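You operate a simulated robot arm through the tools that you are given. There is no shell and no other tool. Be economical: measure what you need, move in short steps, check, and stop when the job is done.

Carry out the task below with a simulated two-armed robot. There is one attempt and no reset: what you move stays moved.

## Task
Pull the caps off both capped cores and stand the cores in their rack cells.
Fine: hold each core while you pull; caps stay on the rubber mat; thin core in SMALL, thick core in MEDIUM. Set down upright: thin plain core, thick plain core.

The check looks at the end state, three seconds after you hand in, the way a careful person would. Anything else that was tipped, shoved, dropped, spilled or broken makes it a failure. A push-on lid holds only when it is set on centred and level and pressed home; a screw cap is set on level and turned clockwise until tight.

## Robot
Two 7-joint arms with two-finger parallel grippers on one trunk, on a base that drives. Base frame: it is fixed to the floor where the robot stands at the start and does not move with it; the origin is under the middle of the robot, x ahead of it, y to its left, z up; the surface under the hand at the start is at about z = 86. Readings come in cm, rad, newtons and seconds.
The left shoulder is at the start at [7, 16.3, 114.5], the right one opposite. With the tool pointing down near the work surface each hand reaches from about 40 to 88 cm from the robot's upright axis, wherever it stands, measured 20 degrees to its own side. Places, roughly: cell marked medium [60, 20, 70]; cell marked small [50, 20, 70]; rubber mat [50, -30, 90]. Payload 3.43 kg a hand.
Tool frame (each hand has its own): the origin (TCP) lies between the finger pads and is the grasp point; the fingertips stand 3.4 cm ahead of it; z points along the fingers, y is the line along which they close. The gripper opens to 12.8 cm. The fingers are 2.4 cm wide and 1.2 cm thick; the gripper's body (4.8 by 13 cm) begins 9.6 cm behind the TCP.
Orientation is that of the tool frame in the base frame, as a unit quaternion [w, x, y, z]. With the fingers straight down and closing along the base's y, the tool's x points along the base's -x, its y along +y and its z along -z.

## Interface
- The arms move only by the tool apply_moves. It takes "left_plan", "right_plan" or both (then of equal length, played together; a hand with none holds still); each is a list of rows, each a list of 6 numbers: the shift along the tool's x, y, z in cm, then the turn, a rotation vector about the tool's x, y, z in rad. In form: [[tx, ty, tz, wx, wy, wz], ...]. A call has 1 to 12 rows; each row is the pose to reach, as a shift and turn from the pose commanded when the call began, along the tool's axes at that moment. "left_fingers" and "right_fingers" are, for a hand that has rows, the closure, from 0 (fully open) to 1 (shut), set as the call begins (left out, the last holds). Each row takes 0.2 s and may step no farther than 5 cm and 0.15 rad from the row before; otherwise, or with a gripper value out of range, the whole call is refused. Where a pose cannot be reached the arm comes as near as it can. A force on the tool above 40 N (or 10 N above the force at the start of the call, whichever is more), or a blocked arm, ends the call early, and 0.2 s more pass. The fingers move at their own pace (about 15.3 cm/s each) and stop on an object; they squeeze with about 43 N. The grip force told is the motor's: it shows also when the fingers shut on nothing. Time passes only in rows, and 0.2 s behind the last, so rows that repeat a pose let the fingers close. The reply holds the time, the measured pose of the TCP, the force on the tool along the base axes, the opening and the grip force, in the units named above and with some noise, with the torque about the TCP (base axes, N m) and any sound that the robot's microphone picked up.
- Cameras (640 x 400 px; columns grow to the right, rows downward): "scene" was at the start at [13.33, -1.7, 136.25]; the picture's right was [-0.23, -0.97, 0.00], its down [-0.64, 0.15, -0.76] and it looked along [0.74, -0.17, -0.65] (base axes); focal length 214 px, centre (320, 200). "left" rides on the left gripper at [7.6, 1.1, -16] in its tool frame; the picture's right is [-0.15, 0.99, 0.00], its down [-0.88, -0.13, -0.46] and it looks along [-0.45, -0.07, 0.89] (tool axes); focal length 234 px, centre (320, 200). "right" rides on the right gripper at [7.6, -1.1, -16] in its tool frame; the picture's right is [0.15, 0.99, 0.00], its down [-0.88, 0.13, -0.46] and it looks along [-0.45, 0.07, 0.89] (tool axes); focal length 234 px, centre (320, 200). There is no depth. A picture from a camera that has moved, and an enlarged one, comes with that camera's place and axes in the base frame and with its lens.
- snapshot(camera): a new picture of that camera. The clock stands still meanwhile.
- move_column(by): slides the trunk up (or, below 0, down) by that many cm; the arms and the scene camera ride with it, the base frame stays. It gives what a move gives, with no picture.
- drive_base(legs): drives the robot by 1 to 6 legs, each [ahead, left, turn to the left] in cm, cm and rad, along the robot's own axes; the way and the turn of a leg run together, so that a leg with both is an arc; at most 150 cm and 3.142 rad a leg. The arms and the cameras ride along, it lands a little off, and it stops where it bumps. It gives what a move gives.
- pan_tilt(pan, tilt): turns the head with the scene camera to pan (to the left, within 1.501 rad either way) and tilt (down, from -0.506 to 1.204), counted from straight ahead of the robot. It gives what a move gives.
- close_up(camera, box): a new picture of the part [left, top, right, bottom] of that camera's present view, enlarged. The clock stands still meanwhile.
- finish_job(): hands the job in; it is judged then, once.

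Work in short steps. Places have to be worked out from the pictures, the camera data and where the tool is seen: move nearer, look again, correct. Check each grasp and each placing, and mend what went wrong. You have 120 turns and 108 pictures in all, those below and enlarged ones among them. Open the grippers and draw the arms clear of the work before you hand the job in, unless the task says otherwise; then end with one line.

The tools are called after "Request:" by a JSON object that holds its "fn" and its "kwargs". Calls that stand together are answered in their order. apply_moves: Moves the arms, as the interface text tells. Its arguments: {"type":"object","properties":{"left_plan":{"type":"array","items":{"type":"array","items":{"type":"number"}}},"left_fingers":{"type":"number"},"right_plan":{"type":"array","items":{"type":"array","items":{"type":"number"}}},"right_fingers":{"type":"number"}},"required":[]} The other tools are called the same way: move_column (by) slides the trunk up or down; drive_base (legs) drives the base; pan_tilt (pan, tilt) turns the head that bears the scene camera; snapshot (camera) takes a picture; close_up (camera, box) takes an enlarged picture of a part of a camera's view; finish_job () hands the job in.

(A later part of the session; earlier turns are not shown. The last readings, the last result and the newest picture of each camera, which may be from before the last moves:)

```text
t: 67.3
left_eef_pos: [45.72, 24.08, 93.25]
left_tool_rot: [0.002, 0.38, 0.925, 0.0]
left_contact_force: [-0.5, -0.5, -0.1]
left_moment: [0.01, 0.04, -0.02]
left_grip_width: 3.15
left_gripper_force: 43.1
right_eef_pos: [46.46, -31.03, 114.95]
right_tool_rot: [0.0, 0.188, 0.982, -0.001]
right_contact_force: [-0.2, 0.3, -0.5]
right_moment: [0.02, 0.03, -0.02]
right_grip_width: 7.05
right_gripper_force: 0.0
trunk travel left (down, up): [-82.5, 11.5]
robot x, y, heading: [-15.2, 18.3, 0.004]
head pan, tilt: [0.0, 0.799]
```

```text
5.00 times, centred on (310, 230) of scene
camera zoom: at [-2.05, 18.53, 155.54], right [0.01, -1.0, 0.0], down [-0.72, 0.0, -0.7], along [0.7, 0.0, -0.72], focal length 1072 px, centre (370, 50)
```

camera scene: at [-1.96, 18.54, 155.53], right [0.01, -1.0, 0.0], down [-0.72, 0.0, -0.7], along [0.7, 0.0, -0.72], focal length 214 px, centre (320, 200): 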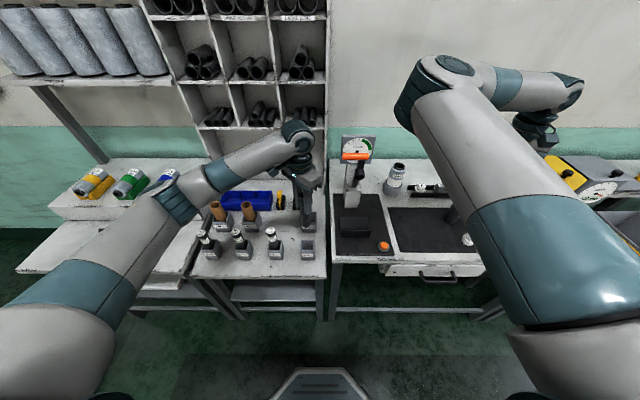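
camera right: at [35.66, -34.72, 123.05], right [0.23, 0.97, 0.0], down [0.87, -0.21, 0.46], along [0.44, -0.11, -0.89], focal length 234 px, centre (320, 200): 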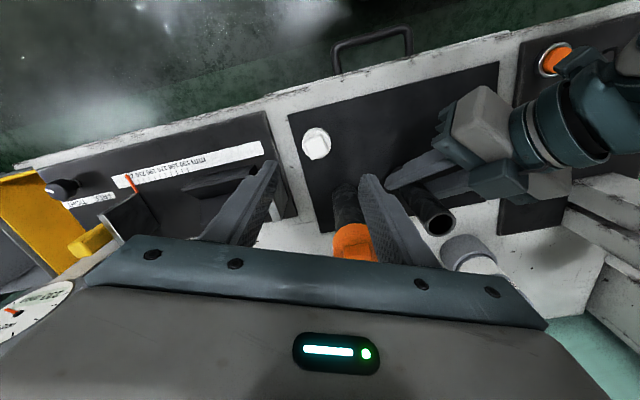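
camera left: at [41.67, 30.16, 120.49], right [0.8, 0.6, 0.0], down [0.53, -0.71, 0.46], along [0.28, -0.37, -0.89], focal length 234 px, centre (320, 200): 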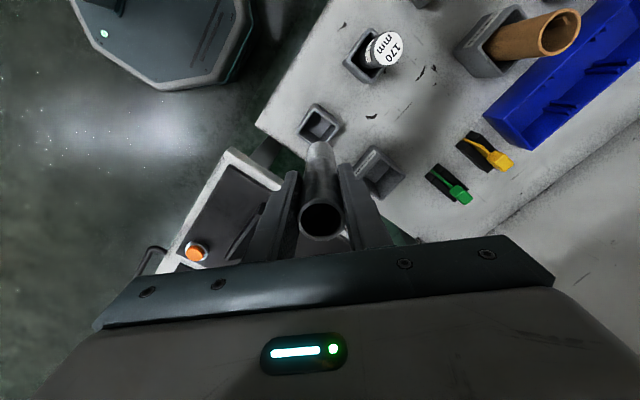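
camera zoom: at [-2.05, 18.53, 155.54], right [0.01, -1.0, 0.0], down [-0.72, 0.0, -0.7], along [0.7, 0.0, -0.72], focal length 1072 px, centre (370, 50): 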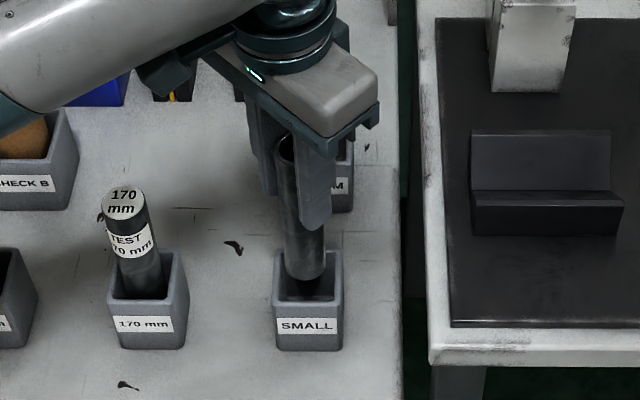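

The core is aligned just above SMALL to within about 0.2 cm. I nudge it and insert gently.

Request:
{"fn": "apply_moves", "kwargs": {"left_plan": [[-0.14, -0.14, 1, 0, 0, 0], [-0.14, -0.14, 2.5, 0, 0, 0], [-0.14, -0.14, 4, 0, 0, 0], [-0.14, -0.14, 5.5, 0, 0, 0], [-0.14, -0.14, 7, 0, 0, 0], [-0.14, -0.14, 7.8, 0, 0, 0]]}}

Request:
{"fn": "close_up", "kwargs": {"camera": "scene", "box": [260, 190, 360, 270]}}

```text
t: 68.7
left_eef_pos: [45.53, 23.92, 85.32]
left_tool_rot: [0.001, 0.38, 0.925, -0.001]
left_contact_force: [-0.3, -0.4, 0.2]
left_moment: [0.04, 0.0, 0.03]
left_grip_width: 3.16
left_gripper_force: 42.7
right_eef_pos: [46.39, -31.16, 115.04]
right_tool_rot: [0.0, 0.189, 0.982, -0.001]
right_contact_force: [1.7, 0.0, 0.0]
right_moment: [-0.01, -0.02, 0.0]
right_grip_width: 7.04
right_gripper_force: 0.1
trunk travel left (down, up): [-82.5, 11.5]
robot x, y, heading: [-15.27, 18.51, 0.006]
head pan, tilt: [0.0, 0.799]
```

```text
5.00 times, centred on (310, 230) of scene
camera zoom: at [-2.05, 18.53, 155.53], right [0.01, -1.0, 0.0], down [-0.72, 0.0, -0.7], along [0.7, 0.0, -0.72], focal length 1072 px, centre (370, 50)
```

zoom: 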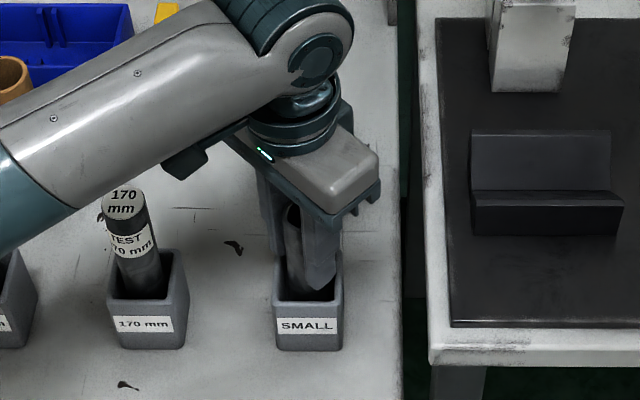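

It went in without contact. I lower in small steps until it touches the floor.

Request:
{"fn": "apply_moves", "kwargs": {"left_plan": [[0, 0, 0.3, 0, 0, 0], [0, 0, 0.6, 0, 0, 0], [0, 0, 0.9, 0, 0, 0], [0, 0, 1.2, 0, 0, 0], [0, 0, 1.5, 0, 0, 0]]}}

```text
t: 69.9
left_eef_pos: [45.42, 23.95, 84.51]
left_tool_rot: [0.007, 0.38, 0.925, 0.0]
left_contact_force: [-0.3, 3.7, 36.3]
left_moment: [0.32, 0.03, -0.01]
left_grip_width: 3.16
left_gripper_force: 43.2
right_eef_pos: [46.06, -31.03, 115.26]
right_tool_rot: [0.002, 0.189, 0.982, -0.002]
right_contact_force: [0.2, -0.2, -0.1]
right_moment: [0.0, -0.02, 0.02]
right_grip_width: 7.04
right_gripper_force: 0.1
trunk travel left (down, up): [-82.5, 11.5]
robot x, y, heading: [-15.21, 18.3, 0.004]
head pan, tilt: [0.0, 0.799]
```

It sits on the floor of the cell. I ease off, open to about 6 cm, and rise straight up.

Request:
{"fn": "apply_moves", "kwargs": {"left_plan": [[0, 0, -0.6, 0, 0, 0], [0, 0, -0.6, 0, 0, 0]]}}

Request:
{"fn": "apply_moves", "kwargs": {"left_plan": [[0, 0, 0, 0, 0, 0], [0, 0, 0, 0, 0, 0], [0, 0, -4, 0, 0, 0], [0, 0, -8.5, 0, 0, 0], [0, 0, -13, 0, 0, 0], [0, 0, -17.5, 0, 0, 0]], "left_fingers": 0.5}}

Request:
{"fn": "snapshot", "kwargs": {"camera": "left"}}

Request:
{"fn": "close_up", "kwargs": {"camera": "scene", "box": [260, 190, 360, 270]}}

```text
t: 70.5
left_eef_pos: [45.26, 23.89, 84.47]
left_tool_rot: [0.002, 0.38, 0.925, -0.001]
left_contact_force: [4.4, -1.8, 15.3]
left_moment: [-0.26, -0.59, 0.0]
left_grip_width: 3.14
left_gripper_force: 43.4
right_eef_pos: [46.36, -31.16, 115.16]
right_tool_rot: [0.0, 0.189, 0.982, -0.003]
right_contact_force: [-0.4, 0.3, 0.5]
right_moment: [0.01, 0.01, -0.01]
right_grip_width: 7.02
right_gripper_force: 0.2
trunk travel left (down, up): [-82.5, 11.5]
robot x, y, heading: [-15.32, 18.13, 0.008]
head pan, tilt: [0.0, 0.799]
```

```text
t: 71.9
left_eef_pos: [45.39, 24.09, 102.07]
left_tool_rot: [-0.001, 0.38, 0.925, 0.001]
left_contact_force: [-0.3, 0.1, 0.1]
left_moment: [0.01, -0.02, 0.03]
left_grip_width: 6.39
left_gripper_force: 0.0
right_eef_pos: [46.41, -31.15, 114.99]
right_tool_rot: [0.0, 0.188, 0.982, -0.002]
right_contact_force: [0.3, -0.4, -0.2]
right_moment: [-0.02, -0.03, -0.02]
right_grip_width: 7.02
right_gripper_force: 0.0
trunk travel left (down, up): [-82.5, 11.5]
robot x, y, heading: [-15.04, 18.04, 0.004]
head pan, tilt: [0.0, 0.799]
```

```text
48 pictures are left
camera left: at [40.73, 30.06, 118.0], right [0.8, 0.6, 0.0], down [0.53, -0.71, 0.46], along [0.27, -0.36, -0.89], focal length 234 px, centre (320, 200)
```

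left: 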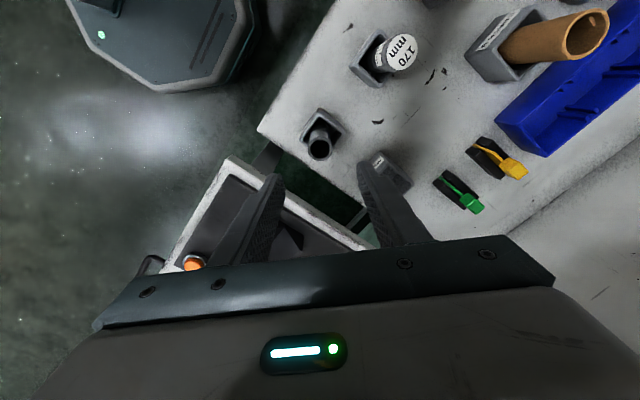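

```text
5.00 times, centred on (310, 230) of scene
camera zoom: at [-2.07, 18.51, 155.52], right [0.01, -1.0, 0.0], down [-0.72, 0.0, -0.7], along [0.7, 0.0, -0.72], focal length 1072 px, centre (370, 50)
```

zoom: 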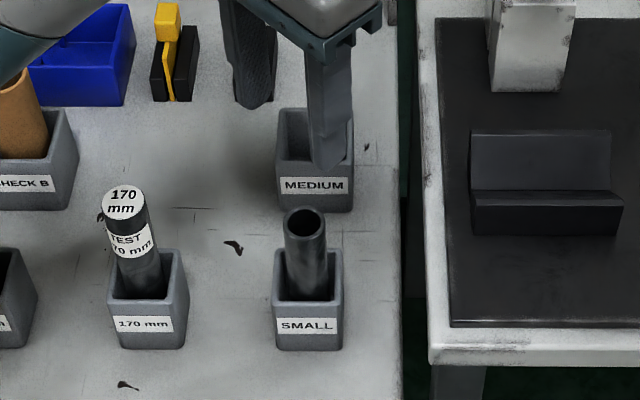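

The thin core stands in SMALL. For the thick core, I raise the left hand over the handle and drive right 29 cm.

Request:
{"fn": "apply_moves", "kwargs": {"left_plan": [[0, 0, -4.8, 0, 0, 0], [0, 0, -9.6, 0, 0, 0], [0, 0, -14.4, 0, 0, 0], [0, 0, -19.2, 0, 0, 0], [0, 0, -24, 0, 0, 0], [0, 0, -28.8, 0, 0, 0], [0, 0, -33, 0, 0, 0]]}}

Request:
{"fn": "drive_base", "kwargs": {"legs": [[0, -29.5, 0]]}}

Request:
{"fn": "apply_moves", "kwargs": {"left_plan": [[-1, -1, 0, 0, -0.13, 0], [-3, -4, 0, 0, -0.26, 0], [-5, -7, 0, 0, -0.39, 0], [-7, -9, 0, 0, -0.52, 0], [-9, -11, 0, 0, -0.65, 0], [-11, -13, 0, 0, -0.785, 0]], "left_fingers": 0.25}}

Request:
{"fn": "snapshot", "kwargs": {"camera": "left"}}

```text
t: 73.5
left_eef_pos: [45.43, 23.84, 135.02]
left_tool_rot: [0.002, 0.381, 0.925, 0.0]
left_contact_force: [0.2, 0.5, 0.4]
left_moment: [0.0, -0.02, 0.02]
left_grip_width: 6.43
left_gripper_force: 0.1
right_eef_pos: [46.23, -31.11, 114.95]
right_tool_rot: [0.0, 0.188, 0.982, -0.002]
right_contact_force: [-0.4, 0.0, -0.9]
right_moment: [0.02, -0.03, -0.02]
right_grip_width: 7.01
right_gripper_force: 0.0
trunk travel left (down, up): [-82.5, 11.5]
robot x, y, heading: [-15.24, 18.02, 0.005]
head pan, tilt: [0.0, 0.799]
```

```text
t: 75.5
left_eef_pos: [45.72, -6.01, 134.92]
left_tool_rot: [0.001, 0.381, 0.925, -0.001]
left_contact_force: [0.0, 0.2, -0.5]
left_moment: [0.01, 0.01, 0.0]
left_grip_width: 6.4
left_gripper_force: 0.0
right_eef_pos: [46.57, -61.15, 115.0]
right_tool_rot: [0.0, 0.188, 0.982, -0.002]
right_contact_force: [0.3, 0.3, 0.1]
right_moment: [-0.01, 0.03, -0.01]
right_grip_width: 7.06
right_gripper_force: 0.1
trunk travel left (down, up): [-82.5, 11.5]
robot x, y, heading: [-15.2, -11.68, 0.008]
head pan, tilt: [0.0, 0.799]
```

```text
t: 76.9
left_eef_pos: [44.54, -23.07, 134.76]
left_tool_rot: [0.355, 0.351, 0.854, -0.145]
left_contact_force: [3.0, 11.5, 0.8]
left_moment: [-0.5, 0.15, -0.66]
left_grip_width: 8.97
left_gripper_force: 0.0
right_eef_pos: [46.56, -61.43, 114.99]
right_tool_rot: [0.0, 0.188, 0.982, -0.002]
right_contact_force: [-0.5, -0.5, -0.2]
right_moment: [0.03, 0.0, -0.01]
right_grip_width: 7.05
right_gripper_force: 0.0
trunk travel left (down, up): [-82.5, 11.5]
robot x, y, heading: [-15.26, -12.09, 0.004]
head pan, tilt: [0.0, 0.799]
```

```text
46 pictures are left
camera left: at [33.3, -10.72, 140.59], right [0.77, 0.63, 0.1], down [0.12, -0.3, 0.95], along [0.63, -0.71, -0.31], focal length 234 px, centre (320, 200)
```

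left: 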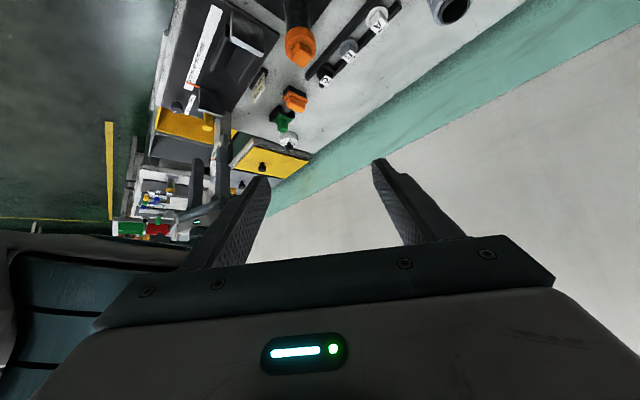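

The left hand is lightly touching something, likely the right elbow, which is inboard. I move the left hand away to the left and down.

Request:
{"fn": "apply_moves", "kwargs": {"left_plan": [[0.8, 2.5, -1.2, 0, 0, 0], [2.5, 5, 0, 0, 0, 0], [5, 7.8, 2, 0, 0, 0]]}}

Request:
{"fn": "pan_tilt", "kwargs": {"pan": -0.2, "tilt": 0.7}}

Request:
{"fn": "snapshot", "kwargs": {"camera": "scene"}}

```text
t: 77.7
left_eef_pos: [48.43, -16.02, 129.81]
left_tool_rot: [0.355, 0.351, 0.854, -0.146]
left_contact_force: [-0.2, 0.4, -0.5]
left_moment: [-0.02, -0.02, -0.03]
left_grip_width: 9.59
left_gripper_force: 0.0
right_eef_pos: [46.57, -61.11, 115.02]
right_tool_rot: [-0.001, 0.188, 0.982, -0.002]
right_contact_force: [0.2, -1.0, -0.1]
right_moment: [-0.05, -0.01, -0.04]
right_grip_width: 7.06
right_gripper_force: 0.1
trunk travel left (down, up): [-82.5, 11.5]
robot x, y, heading: [-15.08, -11.74, 0.006]
head pan, tilt: [0.0, 0.799]
```

```text
t: 78.5
left_eef_pos: [48.32, -15.98, 129.87]
left_tool_rot: [0.354, 0.351, 0.854, -0.146]
left_contact_force: [0.2, 0.4, -0.4]
left_moment: [-0.01, 0.04, 0.0]
left_grip_width: 9.6
left_gripper_force: 0.1
right_eef_pos: [46.45, -61.15, 114.99]
right_tool_rot: [0.0, 0.188, 0.982, -0.002]
right_contact_force: [0.1, 0.0, 0.0]
right_moment: [-0.01, 0.0, -0.03]
right_grip_width: 7.05
right_gripper_force: 0.1
trunk travel left (down, up): [-82.5, 11.5]
robot x, y, heading: [-15.15, -12.13, 0.009]
head pan, tilt: [-0.201, 0.7]
```

```text
45 pictures are left
camera scene: at [-1.67, -13.27, 156.36], right [-0.19, -0.98, 0.0], down [-0.63, 0.13, -0.76], along [0.75, -0.15, -0.64], focal length 214 px, centre (320, 200)
```

scene: 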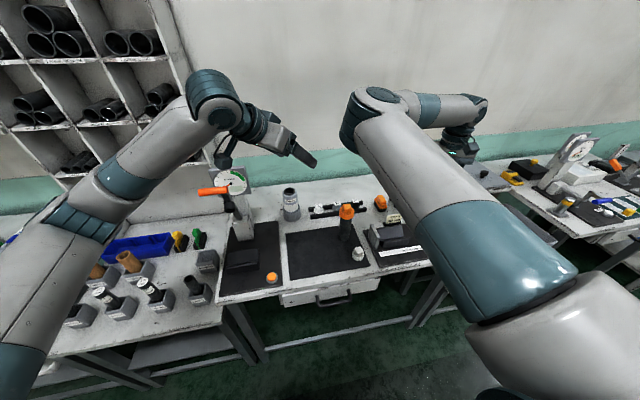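

All is clear. Thick core: axis about (54.0,-34.6). The left hand descends to about 12 cm behind it, low, with the fingers opened to 8 cm.

Request:
{"fn": "apply_moves", "kwargs": {"left_plan": [[2.9, -0.6, 3, 0, 0, 0], [5.8, -1.3, 6, 0, 0, 0], [8.7, -1.9, 9, 0, 0, 0], [11.6, -2.5, 12, 0, 0, 0], [14.5, -3.2, 15, 0, 0, 0], [17.3, -3.8, 17.9, 0, 0, 0], [18.7, -5.2, 20.9, 0, 0, 0], [20, -6.5, 23.9, 0, 0, 0], [21.4, -7.8, 27, 0, 0, 0], [22.8, -9.2, 30, 0, 0, 0]], "left_fingers": 0.375}}

Request:
{"fn": "snapshot", "kwargs": {"camera": "left"}}

```text
t: 80.7
left_eef_pos: [45.75, -26.36, 92.67]
left_tool_rot: [0.355, 0.351, 0.854, -0.145]
left_contact_force: [0.2, 0.7, 1.1]
left_moment: [0.02, 0.03, 0.0]
left_grip_width: 7.99
left_gripper_force: 0.1
right_eef_pos: [46.56, -61.31, 114.96]
right_tool_rot: [-0.001, 0.189, 0.982, -0.003]
right_contact_force: [0.4, 0.2, 0.6]
right_moment: [0.01, -0.01, -0.01]
right_grip_width: 7.05
right_gripper_force: 0.0
trunk travel left (down, up): [-82.5, 11.5]
robot x, y, heading: [-15.15, -11.25, 0.005]
head pan, tilt: [-0.201, 0.7]
```

```text
44 pictures are left
camera left: at [34.6, -13.9, 98.55], right [0.77, 0.63, 0.11], down [0.12, -0.3, 0.95], along [0.63, -0.71, -0.31], focal length 234 px, centre (320, 200)
```

left: 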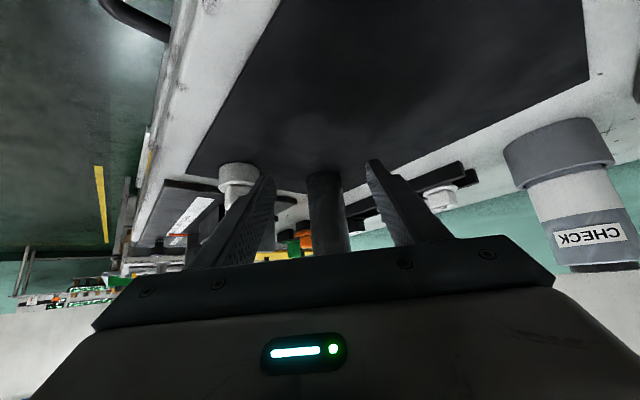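

The core is in line, about 12 cm ahead. I advance 11.6 cm to straddle it, then check.

Request:
{"fn": "apply_moves", "kwargs": {"left_plan": [[-2, 0, 2, 0, 0, 0], [-4, 0, 4, 0, 0, 0], [-6, 0, 6, 0, 0, 0], [-8.1, 0, 8.1, 0, 0, 0]]}}

Request:
{"fn": "snapshot", "kwargs": {"camera": "left"}}

```text
t: 81.7
left_eef_pos: [53.78, -34.34, 92.63]
left_tool_rot: [0.354, 0.351, 0.855, -0.145]
left_contact_force: [0.6, 0.4, 0.1]
left_moment: [0.01, -0.02, -0.03]
left_grip_width: 7.98
left_gripper_force: 0.0
right_eef_pos: [46.59, -61.38, 115.15]
right_tool_rot: [-0.001, 0.189, 0.982, -0.001]
right_contact_force: [-0.1, -0.4, -0.3]
right_moment: [0.0, -0.02, -0.01]
right_grip_width: 7.06
right_gripper_force: 0.1
trunk travel left (down, up): [-82.5, 11.5]
robot x, y, heading: [-14.89, -12.17, 0.008]
head pan, tilt: [-0.201, 0.7]
```

```text
43 pictures are left
camera left: at [42.64, -21.85, 98.5], right [0.77, 0.63, 0.1], down [0.12, -0.3, 0.94], along [0.63, -0.71, -0.31], focal length 234 px, centre (320, 200)
```

left: 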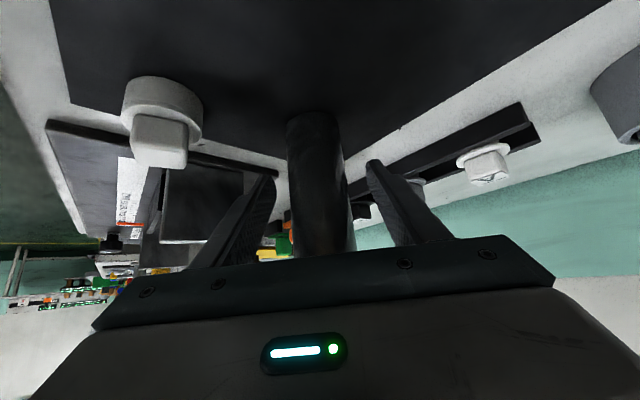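

Centred. I close the left fingers on the thick core.

Request:
{"fn": "apply_moves", "kwargs": {"left_plan": [[0, 0, 0, 0, 0, 0], [0, 0, 0, 0, 0, 0], [0, 0, 0, 0, 0, 0]], "left_fingers": 1}}

Request:
{"fn": "apply_moves", "kwargs": {"right_plan": [[-1, 4.5, -1, 0, 0, 0], [-2, 9, -2, 0, 0, 0], [-3, 13.5, -2, 0, 0, 0]]}}

Request:
{"fn": "snapshot", "kwargs": {"camera": "right"}}

```text
t: 82.5
left_eef_pos: [53.55, -34.21, 92.63]
left_tool_rot: [0.355, 0.351, 0.854, -0.146]
left_contact_force: [-0.3, -0.9, 0.8]
left_moment: [-0.09, 0.12, -0.02]
left_grip_width: 4.43
left_gripper_force: 43.5
right_eef_pos: [46.57, -61.26, 115.12]
right_tool_rot: [-0.001, 0.188, 0.982, -0.002]
right_contact_force: [-0.4, 0.1, -0.5]
right_moment: [-0.01, 0.02, 0.01]
right_grip_width: 7.05
right_gripper_force: 0.1
trunk travel left (down, up): [-82.5, 11.5]
robot x, y, heading: [-14.9, -11.87, 0.005]
head pan, tilt: [-0.201, 0.7]
```

```text
t: 83.3
left_eef_pos: [53.7, -34.05, 92.76]
left_tool_rot: [0.353, 0.352, 0.854, -0.147]
left_contact_force: [-1.0, -1.0, 1.6]
left_moment: [-0.09, 0.11, -0.07]
left_grip_width: 4.43
left_gripper_force: 42.5
right_eef_pos: [54.24, -49.84, 116.86]
right_tool_rot: [0.0, 0.188, 0.982, -0.003]
right_contact_force: [-0.2, 0.2, 0.3]
right_moment: [-0.04, 0.0, -0.02]
right_grip_width: 7.02
right_gripper_force: 0.1
trunk travel left (down, up): [-82.5, 11.5]
robot x, y, heading: [-15.03, -12.17, 0.005]
head pan, tilt: [-0.201, 0.7]
```

```text
42 pictures are left
camera right: at [46.83, -47.89, 132.79], right [0.23, 0.97, 0.0], down [0.87, -0.2, 0.45], along [0.44, -0.11, -0.89], focal length 234 px, centre (320, 200)
```

right: 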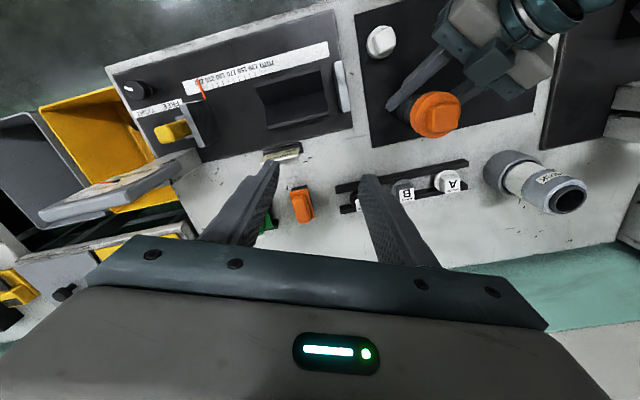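

It's held, 4.43 cm across. I move the right hand closer above the orange cap, opened to 9 cm.

Request:
{"fn": "apply_moves", "kwargs": {"right_plan": [[1.3, 2.7, 0.5, 0, 0, 0], [2.7, 5.4, 1.5, 0, 0, 0], [4.05, 8.07, 3, 0, 0, 0]], "right_fingers": 0.3}}

Request:
{"fn": "snapshot", "kwargs": {"camera": "right"}}

```text
t: 84.1
left_eef_pos: [53.6, -34.24, 92.75]
left_tool_rot: [0.355, 0.352, 0.854, -0.146]
left_contact_force: [-0.3, -0.6, -0.3]
left_moment: [0.04, 0.0, -0.02]
left_grip_width: 4.45
left_gripper_force: 42.7
right_eef_pos: [54.32, -41.46, 113.71]
right_tool_rot: [-0.001, 0.188, 0.982, -0.001]
right_contact_force: [0.2, -0.2, -0.1]
right_moment: [-0.03, 0.05, 0.04]
right_grip_width: 8.99
right_gripper_force: 0.1
right hand out of reach, approached as far as the arm can: row 3
trunk travel left (down, up): [-82.5, 11.5]
robot x, y, heading: [-14.87, -11.75, 0.006]
head pan, tilt: [-0.201, 0.7]
```

```text
41 pictures are left
camera right: at [46.92, -39.6, 129.69], right [0.23, 0.97, 0.0], down [0.87, -0.2, 0.46], along [0.44, -0.11, -0.89], focal length 234 px, centre (320, 200)
```

right: 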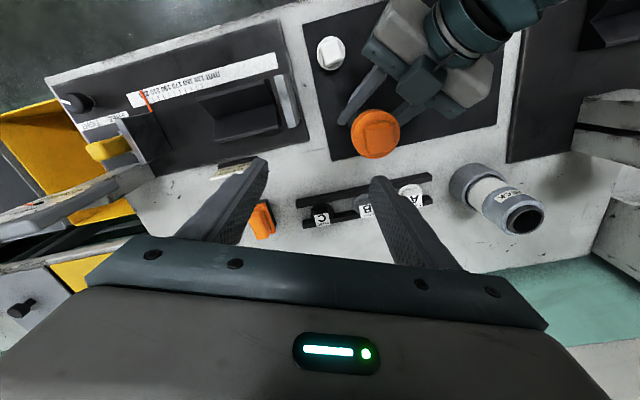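

The cap is at about (53.3,-35.0). I continue toward it in small steps to see whether the reach holds.

Request:
{"fn": "apply_moves", "kwargs": {"right_plan": [[0.8, 1.4, 0.5, 0, 0, 0], [1.7, 2.8, 1, 0, 0, 0], [2.6, 4.2, 1.5, 0, 0, 0], [3.4, 5.6, 2, 0, 0, 0]]}}

Request:
{"fn": "snapshot", "kwargs": {"camera": "right"}}

```text
t: 85.1
left_eef_pos: [53.7, -34.26, 92.75]
left_tool_rot: [0.355, 0.352, 0.854, -0.146]
left_contact_force: [0.6, 1.1, 0.2]
left_moment: [0.02, 0.05, 0.01]
left_grip_width: 4.45
left_gripper_force: 43.1
right_eef_pos: [56.56, -37.24, 110.4]
right_tool_rot: [-0.001, 0.188, 0.982, -0.002]
right_contact_force: [-0.4, 0.4, 0.4]
right_moment: [-0.01, -0.01, -0.02]
right_grip_width: 8.96
right_gripper_force: 0.0
right hand out of reach, approached as far as the arm can: row 1, 2, 3, 4
trunk travel left (down, up): [-82.5, 11.5]
robot x, y, heading: [-15.19, -11.69, 0.005]
head pan, tilt: [-0.201, 0.7]
```

```text
40 pictures are left
camera right: at [49.17, -35.41, 126.39], right [0.23, 0.97, 0.0], down [0.87, -0.2, 0.45], along [0.44, -0.11, -0.89], focal length 234 px, centre (320, 200)
```

right: 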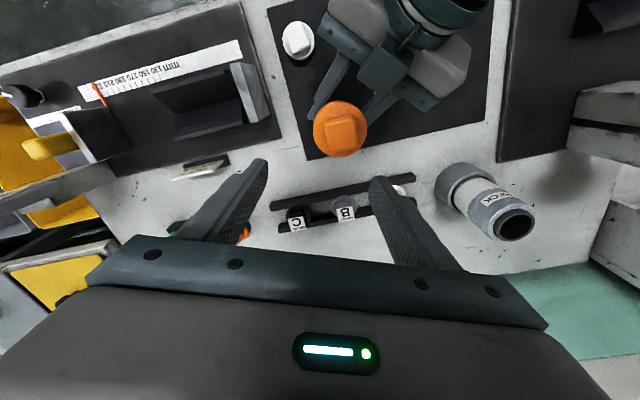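

The right hand hits its limit again just short of the cap. As before, I'll carry the core a little toward it. First I check that the right hand can settle at about (55.2,-37.8).

Request:
{"fn": "apply_moves", "kwargs": {"right_plan": [[0.5, -0.5, 0, 0, 0, 0], [1.05, -1.03, 0, 0, 0, 0], [1.05, -1.03, 0, 0, 0, 0]]}}

```text
t: 85.9
left_eef_pos: [53.65, -34.15, 92.73]
left_tool_rot: [0.354, 0.351, 0.855, -0.145]
left_contact_force: [-0.7, -0.3, -0.1]
left_moment: [0.04, 0.04, 0.02]
left_grip_width: 4.41
left_gripper_force: 42.8
right_eef_pos: [55.84, -38.35, 110.44]
right_tool_rot: [-0.001, 0.188, 0.982, -0.001]
right_contact_force: [-0.8, -0.4, -0.3]
right_moment: [0.0, 0.0, -0.03]
right_grip_width: 8.96
right_gripper_force: 0.1
right hand out of reach, approached as far as the arm can: row 1, 2, 3
trunk travel left (down, up): [-82.5, 11.5]
robot x, y, heading: [-15.08, -11.73, 0.01]
head pan, tilt: [-0.201, 0.7]
```

The comfortable zone begins near (55.3,-40.5). I raise the right hand 3 cm, then lift the held core 2 cm and carry it to about (55.2,-41).

Request:
{"fn": "apply_moves", "kwargs": {"right_plan": [[0, -1, -2, 0, 0, 0], [0, -2, -4, 0, 0, 0]]}}

Request:
{"fn": "apply_moves", "kwargs": {"left_plan": [[-1.41, 0, -1.41, 0, 0, 0], [-2.7, -1.1, -0.1, 0, 0, 0], [-4, -2.1, 1.2, 0, 0, 0], [-5.36, -3.18, 2.54, 0, 0, 0]]}}

Request:
{"fn": "snapshot", "kwargs": {"camera": "right"}}

```text
t: 86.5
left_eef_pos: [53.62, -34.21, 92.63]
left_tool_rot: [0.354, 0.352, 0.854, -0.146]
left_contact_force: [-0.1, -0.1, 2.1]
left_moment: [-0.16, 0.17, -0.06]
left_grip_width: 4.39
left_gripper_force: 43.4
right_eef_pos: [55.38, -40.45, 114.34]
right_tool_rot: [-0.001, 0.188, 0.982, -0.002]
right_contact_force: [1.0, -0.6, 0.8]
right_moment: [-0.01, 0.02, 0.01]
right_grip_width: 8.96
right_gripper_force: 0.0
right hand out of reach, approached as far as the arm can: row 1, 2
trunk travel left (down, up): [-82.5, 11.5]
robot x, y, heading: [-15.37, -11.68, 0.008]
head pan, tilt: [-0.201, 0.7]
```

```text
t: 87.5
left_eef_pos: [55.49, -40.64, 94.52]
left_tool_rot: [0.354, 0.351, 0.854, -0.146]
left_contact_force: [0.3, 0.0, -2.1]
left_moment: [0.04, -0.07, -0.02]
left_grip_width: 4.42
left_gripper_force: 43.4
right_eef_pos: [55.45, -40.43, 114.22]
right_tool_rot: [-0.001, 0.189, 0.982, -0.001]
right_contact_force: [-0.7, -0.3, -0.6]
right_moment: [0.01, -0.04, 0.0]
right_grip_width: 8.95
right_gripper_force: 0.0
trunk travel left (down, up): [-82.5, 11.5]
robot x, y, heading: [-15.06, -11.93, 0.007]
head pan, tilt: [-0.201, 0.7]
```

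```text
39 pictures are left
camera right: at [48.02, -38.62, 130.22], right [0.23, 0.97, 0.0], down [0.87, -0.2, 0.46], along [0.44, -0.11, -0.89], focal length 234 px, centre (320, 200)
```

right: 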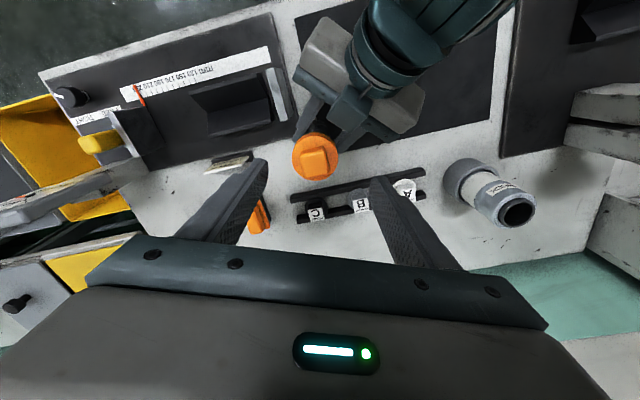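

The cap is at about (55.0,-40.9), top z≈105.4. I align and lower to z≈107.

Request:
{"fn": "apply_moves", "kwargs": {"right_plan": [[0.24, -0.6, 0, 0, 0, 0], [0.24, -0.6, 3.5, 0, 0, 0], [0.24, -0.6, 7, 0, 0, 0]]}}

Request:
{"fn": "snapshot", "kwargs": {"camera": "right"}}

Request:
{"fn": "close_up", "kwargs": {"camera": "scene", "box": [270, 140, 430, 280]}}

```text
t: 88.3
left_eef_pos: [55.58, -40.7, 94.62]
left_tool_rot: [0.355, 0.351, 0.854, -0.146]
left_contact_force: [0.3, 0.2, -1.9]
left_moment: [0.0, 0.05, 0.02]
left_grip_width: 4.42
left_gripper_force: 42.9
right_eef_pos: [54.99, -41.01, 107.16]
right_tool_rot: [0.0, 0.188, 0.982, -0.001]
right_contact_force: [0.7, -0.4, 0.0]
right_moment: [-0.01, 0.01, -0.01]
right_grip_width: 8.97
right_gripper_force: 0.1
trunk travel left (down, up): [-82.5, 11.5]
robot x, y, heading: [-15.25, -11.91, 0.009]
head pan, tilt: [-0.201, 0.7]
```

```text
38 pictures are left
camera right: at [47.6, -39.11, 123.14], right [0.23, 0.97, 0.0], down [0.87, -0.2, 0.45], along [0.44, -0.11, -0.89], focal length 234 px, centre (320, 200)
```

right: 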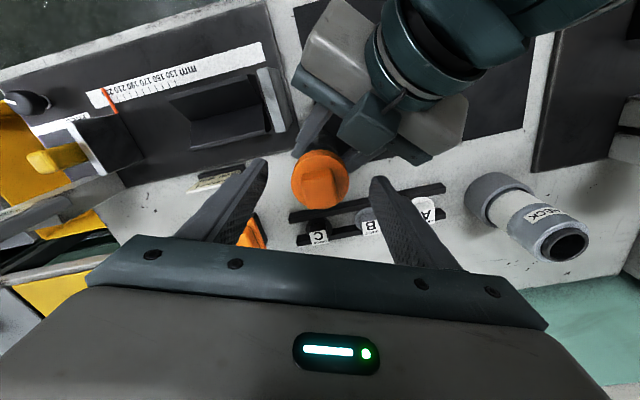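

```text
2.86 times, centred on (350, 210) of scene
camera zoom: at [-1.57, -13.29, 156.36], right [-0.19, -0.98, 0.0], down [-0.63, 0.13, -0.76], along [0.75, -0.15, -0.64], focal length 613 px, centre (234, 171)
```

zoom: 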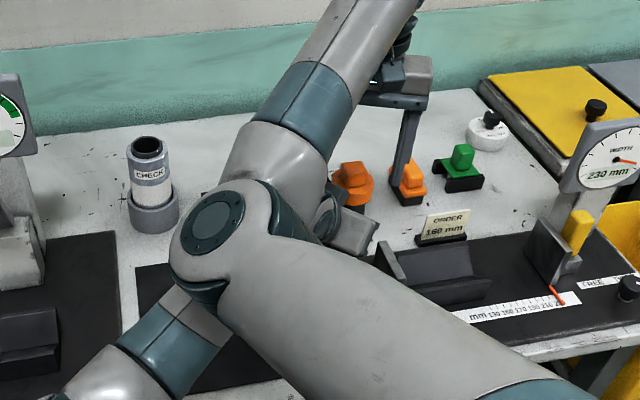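

Well centred. I lower 3.9 cm around the cap, then close.

Request:
{"fn": "apply_moves", "kwargs": {"right_plan": [[0.2, 0.1, 1.5, 0, 0, 0], [0.2, 0.1, 3, 0, 0, 0], [0.2, 0.1, 3.9, 0, 0, 0]]}}

Request:
{"fn": "snapshot", "kwargs": {"camera": "right"}}

```text
t: 89.1
left_eef_pos: [55.48, -40.66, 94.59]
left_tool_rot: [0.354, 0.352, 0.854, -0.145]
left_contact_force: [-0.6, 0.0, -0.8]
left_moment: [0.01, 0.03, 0.01]
left_grip_width: 4.39
left_gripper_force: 43.2
right_eef_pos: [54.96, -40.84, 103.41]
right_tool_rot: [0.0, 0.188, 0.982, -0.001]
right_contact_force: [-0.3, 0.2, -0.1]
right_moment: [0.03, 0.0, 0.0]
right_grip_width: 8.96
right_gripper_force: 0.1
trunk travel left (down, up): [-82.5, 11.5]
robot x, y, heading: [-15.15, -11.99, 0.009]
head pan, tilt: [-0.201, 0.7]
```

```text
36 pictures are left
camera right: at [47.49, -38.96, 119.33], right [0.23, 0.97, 0.0], down [0.87, -0.2, 0.46], along [0.44, -0.11, -0.89], focal length 234 px, centre (320, 200)
```

right: 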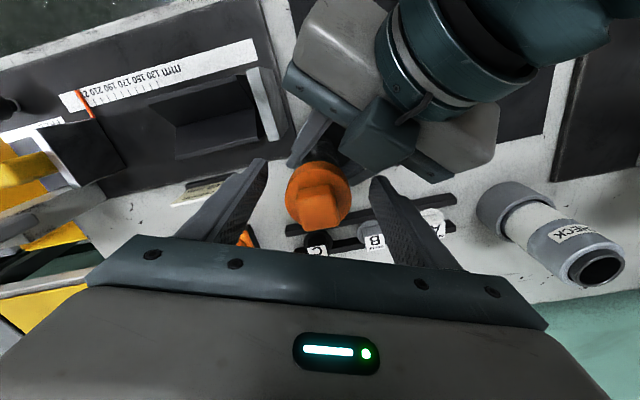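

Request:
{"fn": "apply_moves", "kwargs": {"right_plan": [[0, 0, 0, 0, 0, 0], [0, 0, 0, 0, 0, 0], [0, 0, 0, 0, 0, 0]], "right_fingers": 1}}

```text
t: 89.9
left_eef_pos: [55.48, -40.62, 94.64]
left_tool_rot: [0.355, 0.351, 0.854, -0.146]
left_contact_force: [-0.9, -0.5, 0.0]
left_moment: [0.06, -0.04, 0.03]
left_grip_width: 4.38
left_gripper_force: 43.0
right_eef_pos: [54.92, -40.78, 103.4]
right_tool_rot: [-0.001, 0.189, 0.982, -0.002]
right_contact_force: [-0.4, -0.1, -0.4]
right_moment: [0.05, 0.02, -0.01]
right_grip_width: 5.39
right_gripper_force: 43.2
trunk travel left (down, up): [-82.5, 11.5]
robot x, y, heading: [-15.08, -11.74, 0.005]
head pan, tilt: [-0.201, 0.7]
heard: snap
```

Gripped at 5.4 cm, again with a snap. I pull straight up.

Request:
{"fn": "apply_moves", "kwargs": {"right_plan": [[0, 0, -0.5, 0, 0, 0], [0, 0, -1.2, 0, 0, 0], [0, 0, -2.2, 0, 0, 0], [0, 0, -3.5, 0, 0, 0], [0, 0, -5.5, 0, 0, 0], [0, 0, -8, 0, 0, 0]]}}

Request:
{"fn": "snapshot", "kwargs": {"camera": "right"}}

Request:
{"fn": "snapshot", "kwargs": {"camera": "left"}}

```text
t: 91.3
left_eef_pos: [55.63, -40.67, 94.57]
left_tool_rot: [0.355, 0.35, 0.854, -0.146]
left_contact_force: [-1.7, -1.7, 2.0]
left_moment: [-0.15, 0.15, -0.04]
left_grip_width: 4.38
left_gripper_force: 43.1
right_eef_pos: [54.8, -40.79, 111.43]
right_tool_rot: [-0.001, 0.188, 0.982, -0.001]
right_contact_force: [0.4, 0.0, -0.5]
right_moment: [-0.04, 0.04, 0.0]
right_grip_width: 5.41
right_gripper_force: 43.1
trunk travel left (down, up): [-82.5, 11.5]
robot x, y, heading: [-14.76, -11.77, 0.003]
head pan, tilt: [-0.201, 0.7]
```

```text
35 pictures are left
camera right: at [47.45, -38.93, 127.38], right [0.23, 0.97, 0.0], down [0.87, -0.2, 0.45], along [0.44, -0.11, -0.89], focal length 234 px, centre (320, 200)
```

right: 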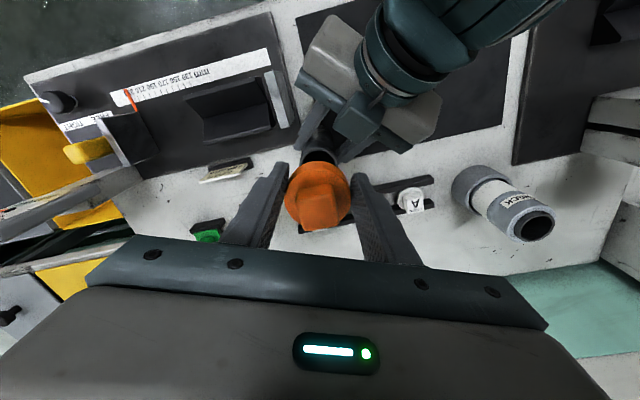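

```text
34 pictures are left
camera left: at [44.45, -28.2, 100.46], right [0.77, 0.63, 0.1], down [0.12, -0.3, 0.95], along [0.63, -0.71, -0.31], focal length 234 px, centre (320, 200)
```

left: 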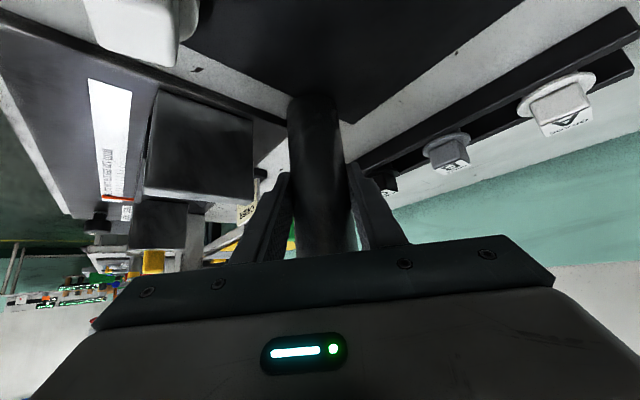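

The thick core is uncapped and still held. I carry it back left over the mat to about (52,-25), still lifted, then lower it.

Request:
{"fn": "apply_moves", "kwargs": {"left_plan": [[2.4, 2.2, -2.4, 0, 0, 0], [4.8, 4.3, -4.8, 0, 0, 0], [7.2, 6.5, -7.2, 0, 0, 0], [9.6, 8.63, -9.6, 0, 0, 0], [10.3, 8.63, -8.9, 0, 0, 0]]}}

Request:
{"fn": "snapshot", "kwargs": {"camera": "right"}}

```text
t: 92.5
left_eef_pos: [51.95, -25.04, 94.34]
left_tool_rot: [0.361, 0.351, 0.851, -0.146]
left_contact_force: [0.0, 4.5, 27.4]
left_moment: [0.43, 0.25, 0.09]
left_grip_width: 4.43
left_gripper_force: 43.0
right_eef_pos: [54.67, -40.85, 111.68]
right_tool_rot: [0.0, 0.188, 0.982, -0.001]
right_contact_force: [-1.0, -0.2, 0.2]
right_moment: [0.01, 0.0, 0.0]
right_grip_width: 5.37
right_gripper_force: 43.3
trunk travel left (down, up): [-82.5, 11.5]
robot x, y, heading: [-15.47, -11.93, 0.001]
head pan, tilt: [-0.201, 0.7]
```

```text
33 pictures are left
camera right: at [47.14, -38.91, 127.58], right [0.23, 0.97, 0.0], down [0.87, -0.2, 0.46], along [0.44, -0.11, -0.89], focal length 234 px, centre (320, 200)
```

right: 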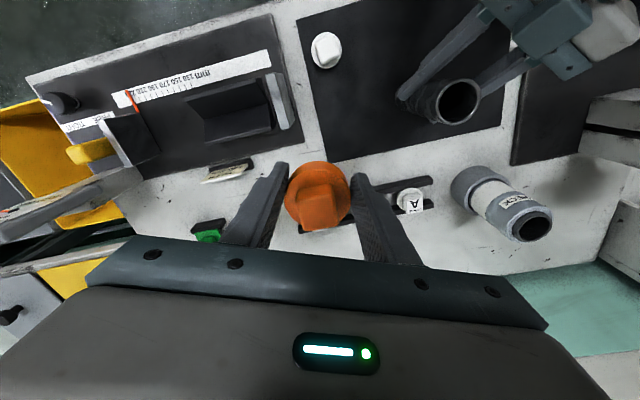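

Contact upward of 27 N came earlier than expected. I check whether the core already stands on the mat.

Request:
{"fn": "close_up", "kwargs": {"camera": "scene", "box": [250, 150, 410, 280]}}

Request:
{"fn": "snapshot", "kwargs": {"camera": "left"}}

```text
3.08 times, centred on (330, 215) of scene
camera zoom: at [-2.1, -13.28, 156.46], right [-0.19, -0.98, 0.0], down [-0.63, 0.13, -0.77], along [0.75, -0.15, -0.64], focal length 660 px, centre (289, 154)
```

zoom: 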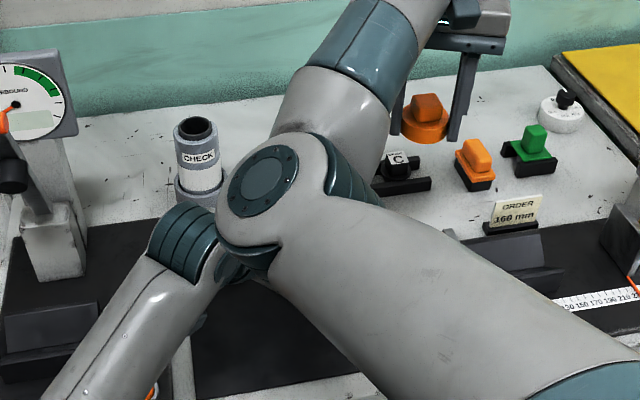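

```text
31 pictures are left
camera left: at [40.79, -12.47, 100.04], right [0.77, 0.63, 0.11], down [0.11, -0.3, 0.95], along [0.63, -0.72, -0.3], focal length 234 px, centre (320, 200)
```

left: 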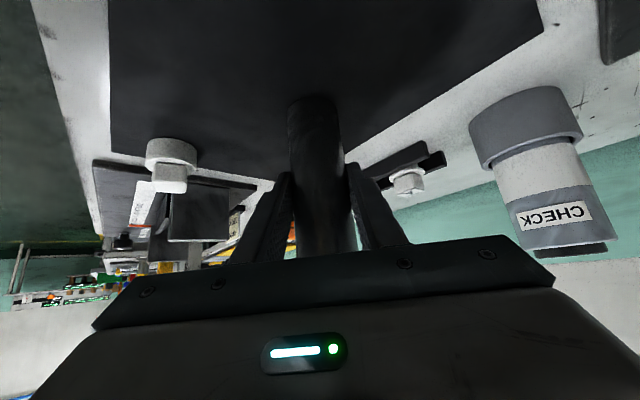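

The core bottom is on the mat; it slid down slightly in the grip. I relieve the load, and move the right hand, with its cap, out to where it was before so the elbows stay apart.

Request:
{"fn": "apply_moves", "kwargs": {"left_plan": [[-0.2, 0, -0.2, 0, 0, 0], [-0.5, 0, -0.5, 0, 0, 0], [-0.5, 0, -0.5, 0, 0, 0], [-0.5, 0, -0.5, 0, 0, 0], [-0.5, 0, -0.5, 0, 0, 0]], "right_plan": [[0, -4, -3, 0, 0, 0], [-0.1, -8.5, -5, 0, 0, 0], [-0.2, -13, -6, 0, 0, 0], [-0.3, -17.6, -6, 0, 0, 0], [-0.5, -22.3, -6, 0, 0, 0]]}}

```text
t: 93.7
left_eef_pos: [51.86, -25.08, 94.32]
left_tool_rot: [0.355, 0.351, 0.854, -0.145]
left_contact_force: [8.7, -5.0, 13.3]
left_moment: [-0.48, -0.73, 0.13]
left_grip_width: 4.41
left_gripper_force: 42.8
right_eef_pos: [46.99, -62.05, 117.22]
right_tool_rot: [0.0, 0.188, 0.982, -0.001]
right_contact_force: [-1.3, -0.2, -0.3]
right_moment: [0.05, 0.0, -0.02]
right_grip_width: 5.41
right_gripper_force: 42.6
trunk travel left (down, up): [-82.5, 11.5]
robot x, y, heading: [-14.83, -11.92, 0.004]
head pan, tilt: [-0.201, 0.7]
```

I open the left hand and back it straight off the core.

Request:
{"fn": "apply_moves", "kwargs": {"left_plan": [[0, 0, 0, 0, 0, 0], [0, 0, 0, 0, 0, 0], [1.5, 0, -1.5, 0, 0, 0], [3.3, 0, -3.3, 0, 0, 0], [5.5, 0, -5.5, 0, 0, 0]], "left_fingers": 0.35}}

Request:
{"fn": "apply_moves", "kwargs": {"left_plan": [[-3.3, 0, -3.3, 0, 0, 0], [-6.6, 0, -6.6, 0, 0, 0], [-9.9, 0, -9.9, 0, 0.13, 0], [-13.2, 0, -13.2, 0, 0.26, 0], [-16.5, 0, -16.5, 0, 0.39, 0], [-18.5, 0, -18.5, 0, 0.52, 0], [-18.5, 0, -18.5, 0, 0.65, 0], [-18.5, 0, -18.5, 0, 0.785, 0]]}}

Request:
{"fn": "snapshot", "kwargs": {"camera": "left"}}

```text
t: 94.9
left_eef_pos: [46.5, -19.42, 94.22]
left_tool_rot: [0.356, 0.35, 0.854, -0.146]
left_contact_force: [-0.5, -0.4, -0.1]
left_moment: [0.02, -0.02, -0.02]
left_grip_width: 8.32
left_gripper_force: 0.0
right_eef_pos: [47.04, -61.86, 117.44]
right_tool_rot: [-0.001, 0.189, 0.982, -0.002]
right_contact_force: [0.3, -0.3, 0.3]
right_moment: [0.01, -0.01, 0.02]
right_grip_width: 5.37
right_gripper_force: 43.1
trunk travel left (down, up): [-82.5, 11.5]
robot x, y, heading: [-14.92, -11.83, 0.005]
head pan, tilt: [-0.201, 0.7]
```

```text
t: 96.7
left_eef_pos: [46.35, -19.49, 120.52]
left_tool_rot: [0.0, 0.38, 0.925, 0.0]
left_contact_force: [0.4, 0.0, -0.5]
left_moment: [0.03, -0.05, -0.04]
left_grip_width: 8.33
left_gripper_force: 0.1
right_eef_pos: [47.08, -61.93, 117.28]
right_tool_rot: [0.0, 0.188, 0.982, -0.001]
right_contact_force: [0.1, -0.2, 0.9]
right_moment: [0.02, -0.02, 0.0]
right_grip_width: 5.36
right_gripper_force: 43.0
trunk travel left (down, up): [-82.5, 11.5]
robot x, y, heading: [-15.13, -12.23, 0.006]
head pan, tilt: [-0.201, 0.7]
```

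```text
30 pictures are left
camera left: at [41.76, -13.36, 136.49], right [0.8, 0.6, 0.0], down [0.53, -0.71, 0.46], along [0.27, -0.36, -0.89], focal length 234 px, centre (320, 200)
```

left: 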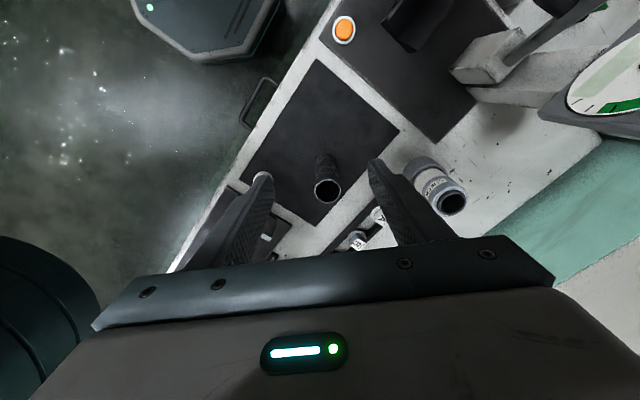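

The thick core stands upright at about (52.25,-25.2). I move the left hand above it.

Request:
{"fn": "apply_moves", "kwargs": {"left_plan": [[-4, 0, 1, 0, 0, 0], [-8.13, 0.1, 3, 0, 0, 0], [-8.13, 0.1, 7.5, 0, 0, 0], [-8.13, 0.1, 12, 0, 0, 0]]}}

Request:
{"fn": "snapshot", "kwargs": {"camera": "left"}}

```text
t: 97.7
left_eef_pos: [52.23, -25.19, 108.5]
left_tool_rot: [0.002, 0.38, 0.925, 0.0]
left_contact_force: [-0.1, -0.3, -0.2]
left_moment: [0.02, 0.01, 0.02]
left_grip_width: 8.33
left_gripper_force: 0.1
right_eef_pos: [47.19, -61.82, 117.25]
right_tool_rot: [-0.001, 0.189, 0.982, -0.001]
right_contact_force: [-0.1, -0.4, -0.9]
right_moment: [0.01, 0.02, 0.01]
right_grip_width: 5.36
right_gripper_force: 43.3
trunk travel left (down, up): [-82.5, 11.5]
robot x, y, heading: [-15.37, -12.05, 0.004]
head pan, tilt: [-0.201, 0.7]
```

```text
29 pictures are left
camera left: at [47.58, -19.03, 124.39], right [0.8, 0.6, 0.0], down [0.53, -0.71, 0.46], along [0.28, -0.37, -0.89], focal length 234 px, centre (320, 200)
```

left: 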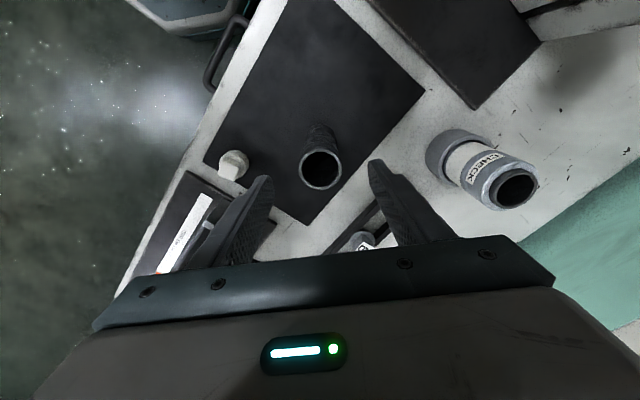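

I shift 0.6 cm, lower to z≈98.7, and close.

Request:
{"fn": "apply_moves", "kwargs": {"left_plan": [[-0.6, 0, 1, 0, 0, 0], [-0.6, 0, 4, 0, 0, 0], [-0.6, 0, 7, 0, 0, 0], [-0.6, 0, 9.8, 0, 0, 0]]}}

Request:
{"fn": "apply_moves", "kwargs": {"left_plan": [[0, 0, 0, 0, 0, 0], [0, 0, 0, 0, 0, 0], [0, 0, 0, 0, 0, 0], [0, 0, -1, 0, 0, 0], [0, 0, -4, 0, 0, 0]], "left_fingers": 1}}

Request:
{"fn": "snapshot", "kwargs": {"camera": "left"}}

```text
t: 98.7
left_eef_pos: [52.64, -25.51, 98.59]
left_tool_rot: [0.001, 0.381, 0.925, 0.0]
left_contact_force: [0.5, 0.5, -0.1]
left_moment: [0.01, -0.01, -0.01]
left_grip_width: 8.31
left_gripper_force: 0.1
right_eef_pos: [47.09, -61.81, 117.3]
right_tool_rot: [0.0, 0.188, 0.982, -0.001]
right_contact_force: [0.5, 0.8, 0.1]
right_moment: [0.01, 0.01, 0.0]
right_grip_width: 5.35
right_gripper_force: 43.3
trunk travel left (down, up): [-82.5, 11.5]
robot x, y, heading: [-15.09, -12.16, 0.008]
head pan, tilt: [-0.201, 0.7]
```

```text
t: 99.9
left_eef_pos: [52.51, -25.37, 102.7]
left_tool_rot: [0.001, 0.38, 0.925, 0.0]
left_contact_force: [-0.6, 0.1, -0.4]
left_moment: [-0.01, -0.03, 0.0]
left_grip_width: 4.47
left_gripper_force: 43.1
right_eef_pos: [47.05, -61.92, 117.23]
right_tool_rot: [0.0, 0.188, 0.982, -0.002]
right_contact_force: [0.2, 0.5, -0.4]
right_moment: [-0.03, 0.01, 0.03]
right_grip_width: 5.36
right_gripper_force: 43.1
trunk travel left (down, up): [-82.5, 11.5]
robot x, y, heading: [-15.11, -11.96, 0.001]
head pan, tilt: [-0.201, 0.7]
```

```text
28 pictures are left
camera left: at [47.86, -19.28, 118.57], right [0.8, 0.6, 0.0], down [0.53, -0.71, 0.46], along [0.28, -0.37, -0.89], focal length 234 px, centre (320, 200)
```

left: 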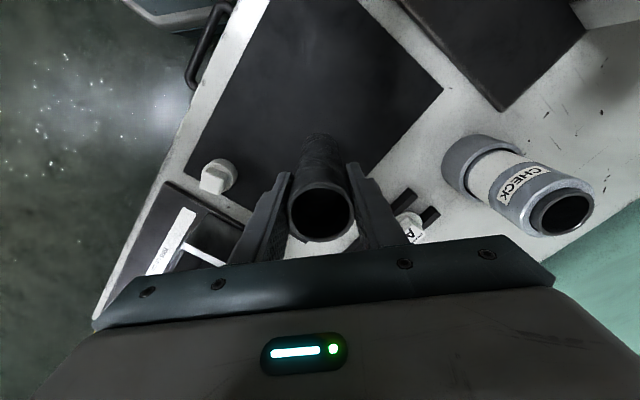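

It's held. I lift to z≈136 and drive left 30 cm as before.

Request:
{"fn": "apply_moves", "kwargs": {"left_plan": [[0, 0, -4.8, 0, 0, 0], [0, 0, -9.6, 0, 0, 0], [0, 0, -14.4, 0, 0, 0], [0, 0, -19.2, 0, 0, 0], [0, 0, -24, 0, 0, 0], [0, 0, -28.8, 0, 0, 0], [0, 0, -33.6, 0, 0, 0]]}}

Request:
{"fn": "drive_base", "kwargs": {"legs": [[0, 30, 0]]}}

```text
t: 101.5
left_eef_pos: [52.21, -25.53, 136.22]
left_tool_rot: [0.002, 0.38, 0.925, 0.0]
left_contact_force: [0.4, -1.3, -0.9]
left_moment: [-0.03, 0.0, -0.02]
left_grip_width: 4.45
left_gripper_force: 43.2
right_eef_pos: [46.82, -61.98, 117.51]
right_tool_rot: [0.001, 0.188, 0.982, -0.001]
right_contact_force: [-0.2, -0.9, 0.4]
right_moment: [0.05, -0.04, -0.01]
right_grip_width: 5.35
right_gripper_force: 42.7
trunk travel left (down, up): [-82.5, 11.5]
robot x, y, heading: [-14.51, -11.64, 0.004]
head pan, tilt: [-0.201, 0.7]
```

```text
t: 103.5
left_eef_pos: [52.34, 4.26, 136.07]
left_tool_rot: [0.0, 0.382, 0.924, 0.001]
left_contact_force: [-0.4, -1.4, -0.7]
left_moment: [0.03, 0.01, -0.01]
left_grip_width: 4.46
left_gripper_force: 42.9
right_eef_pos: [46.74, -32.12, 117.19]
right_tool_rot: [-0.001, 0.19, 0.982, -0.001]
right_contact_force: [-0.4, -0.5, -0.2]
right_moment: [0.0, 0.02, 0.01]
right_grip_width: 5.31
right_gripper_force: 43.0
trunk travel left (down, up): [-82.5, 11.5]
robot x, y, heading: [-14.97, 18.29, 0.005]
head pan, tilt: [-0.201, 0.7]
```

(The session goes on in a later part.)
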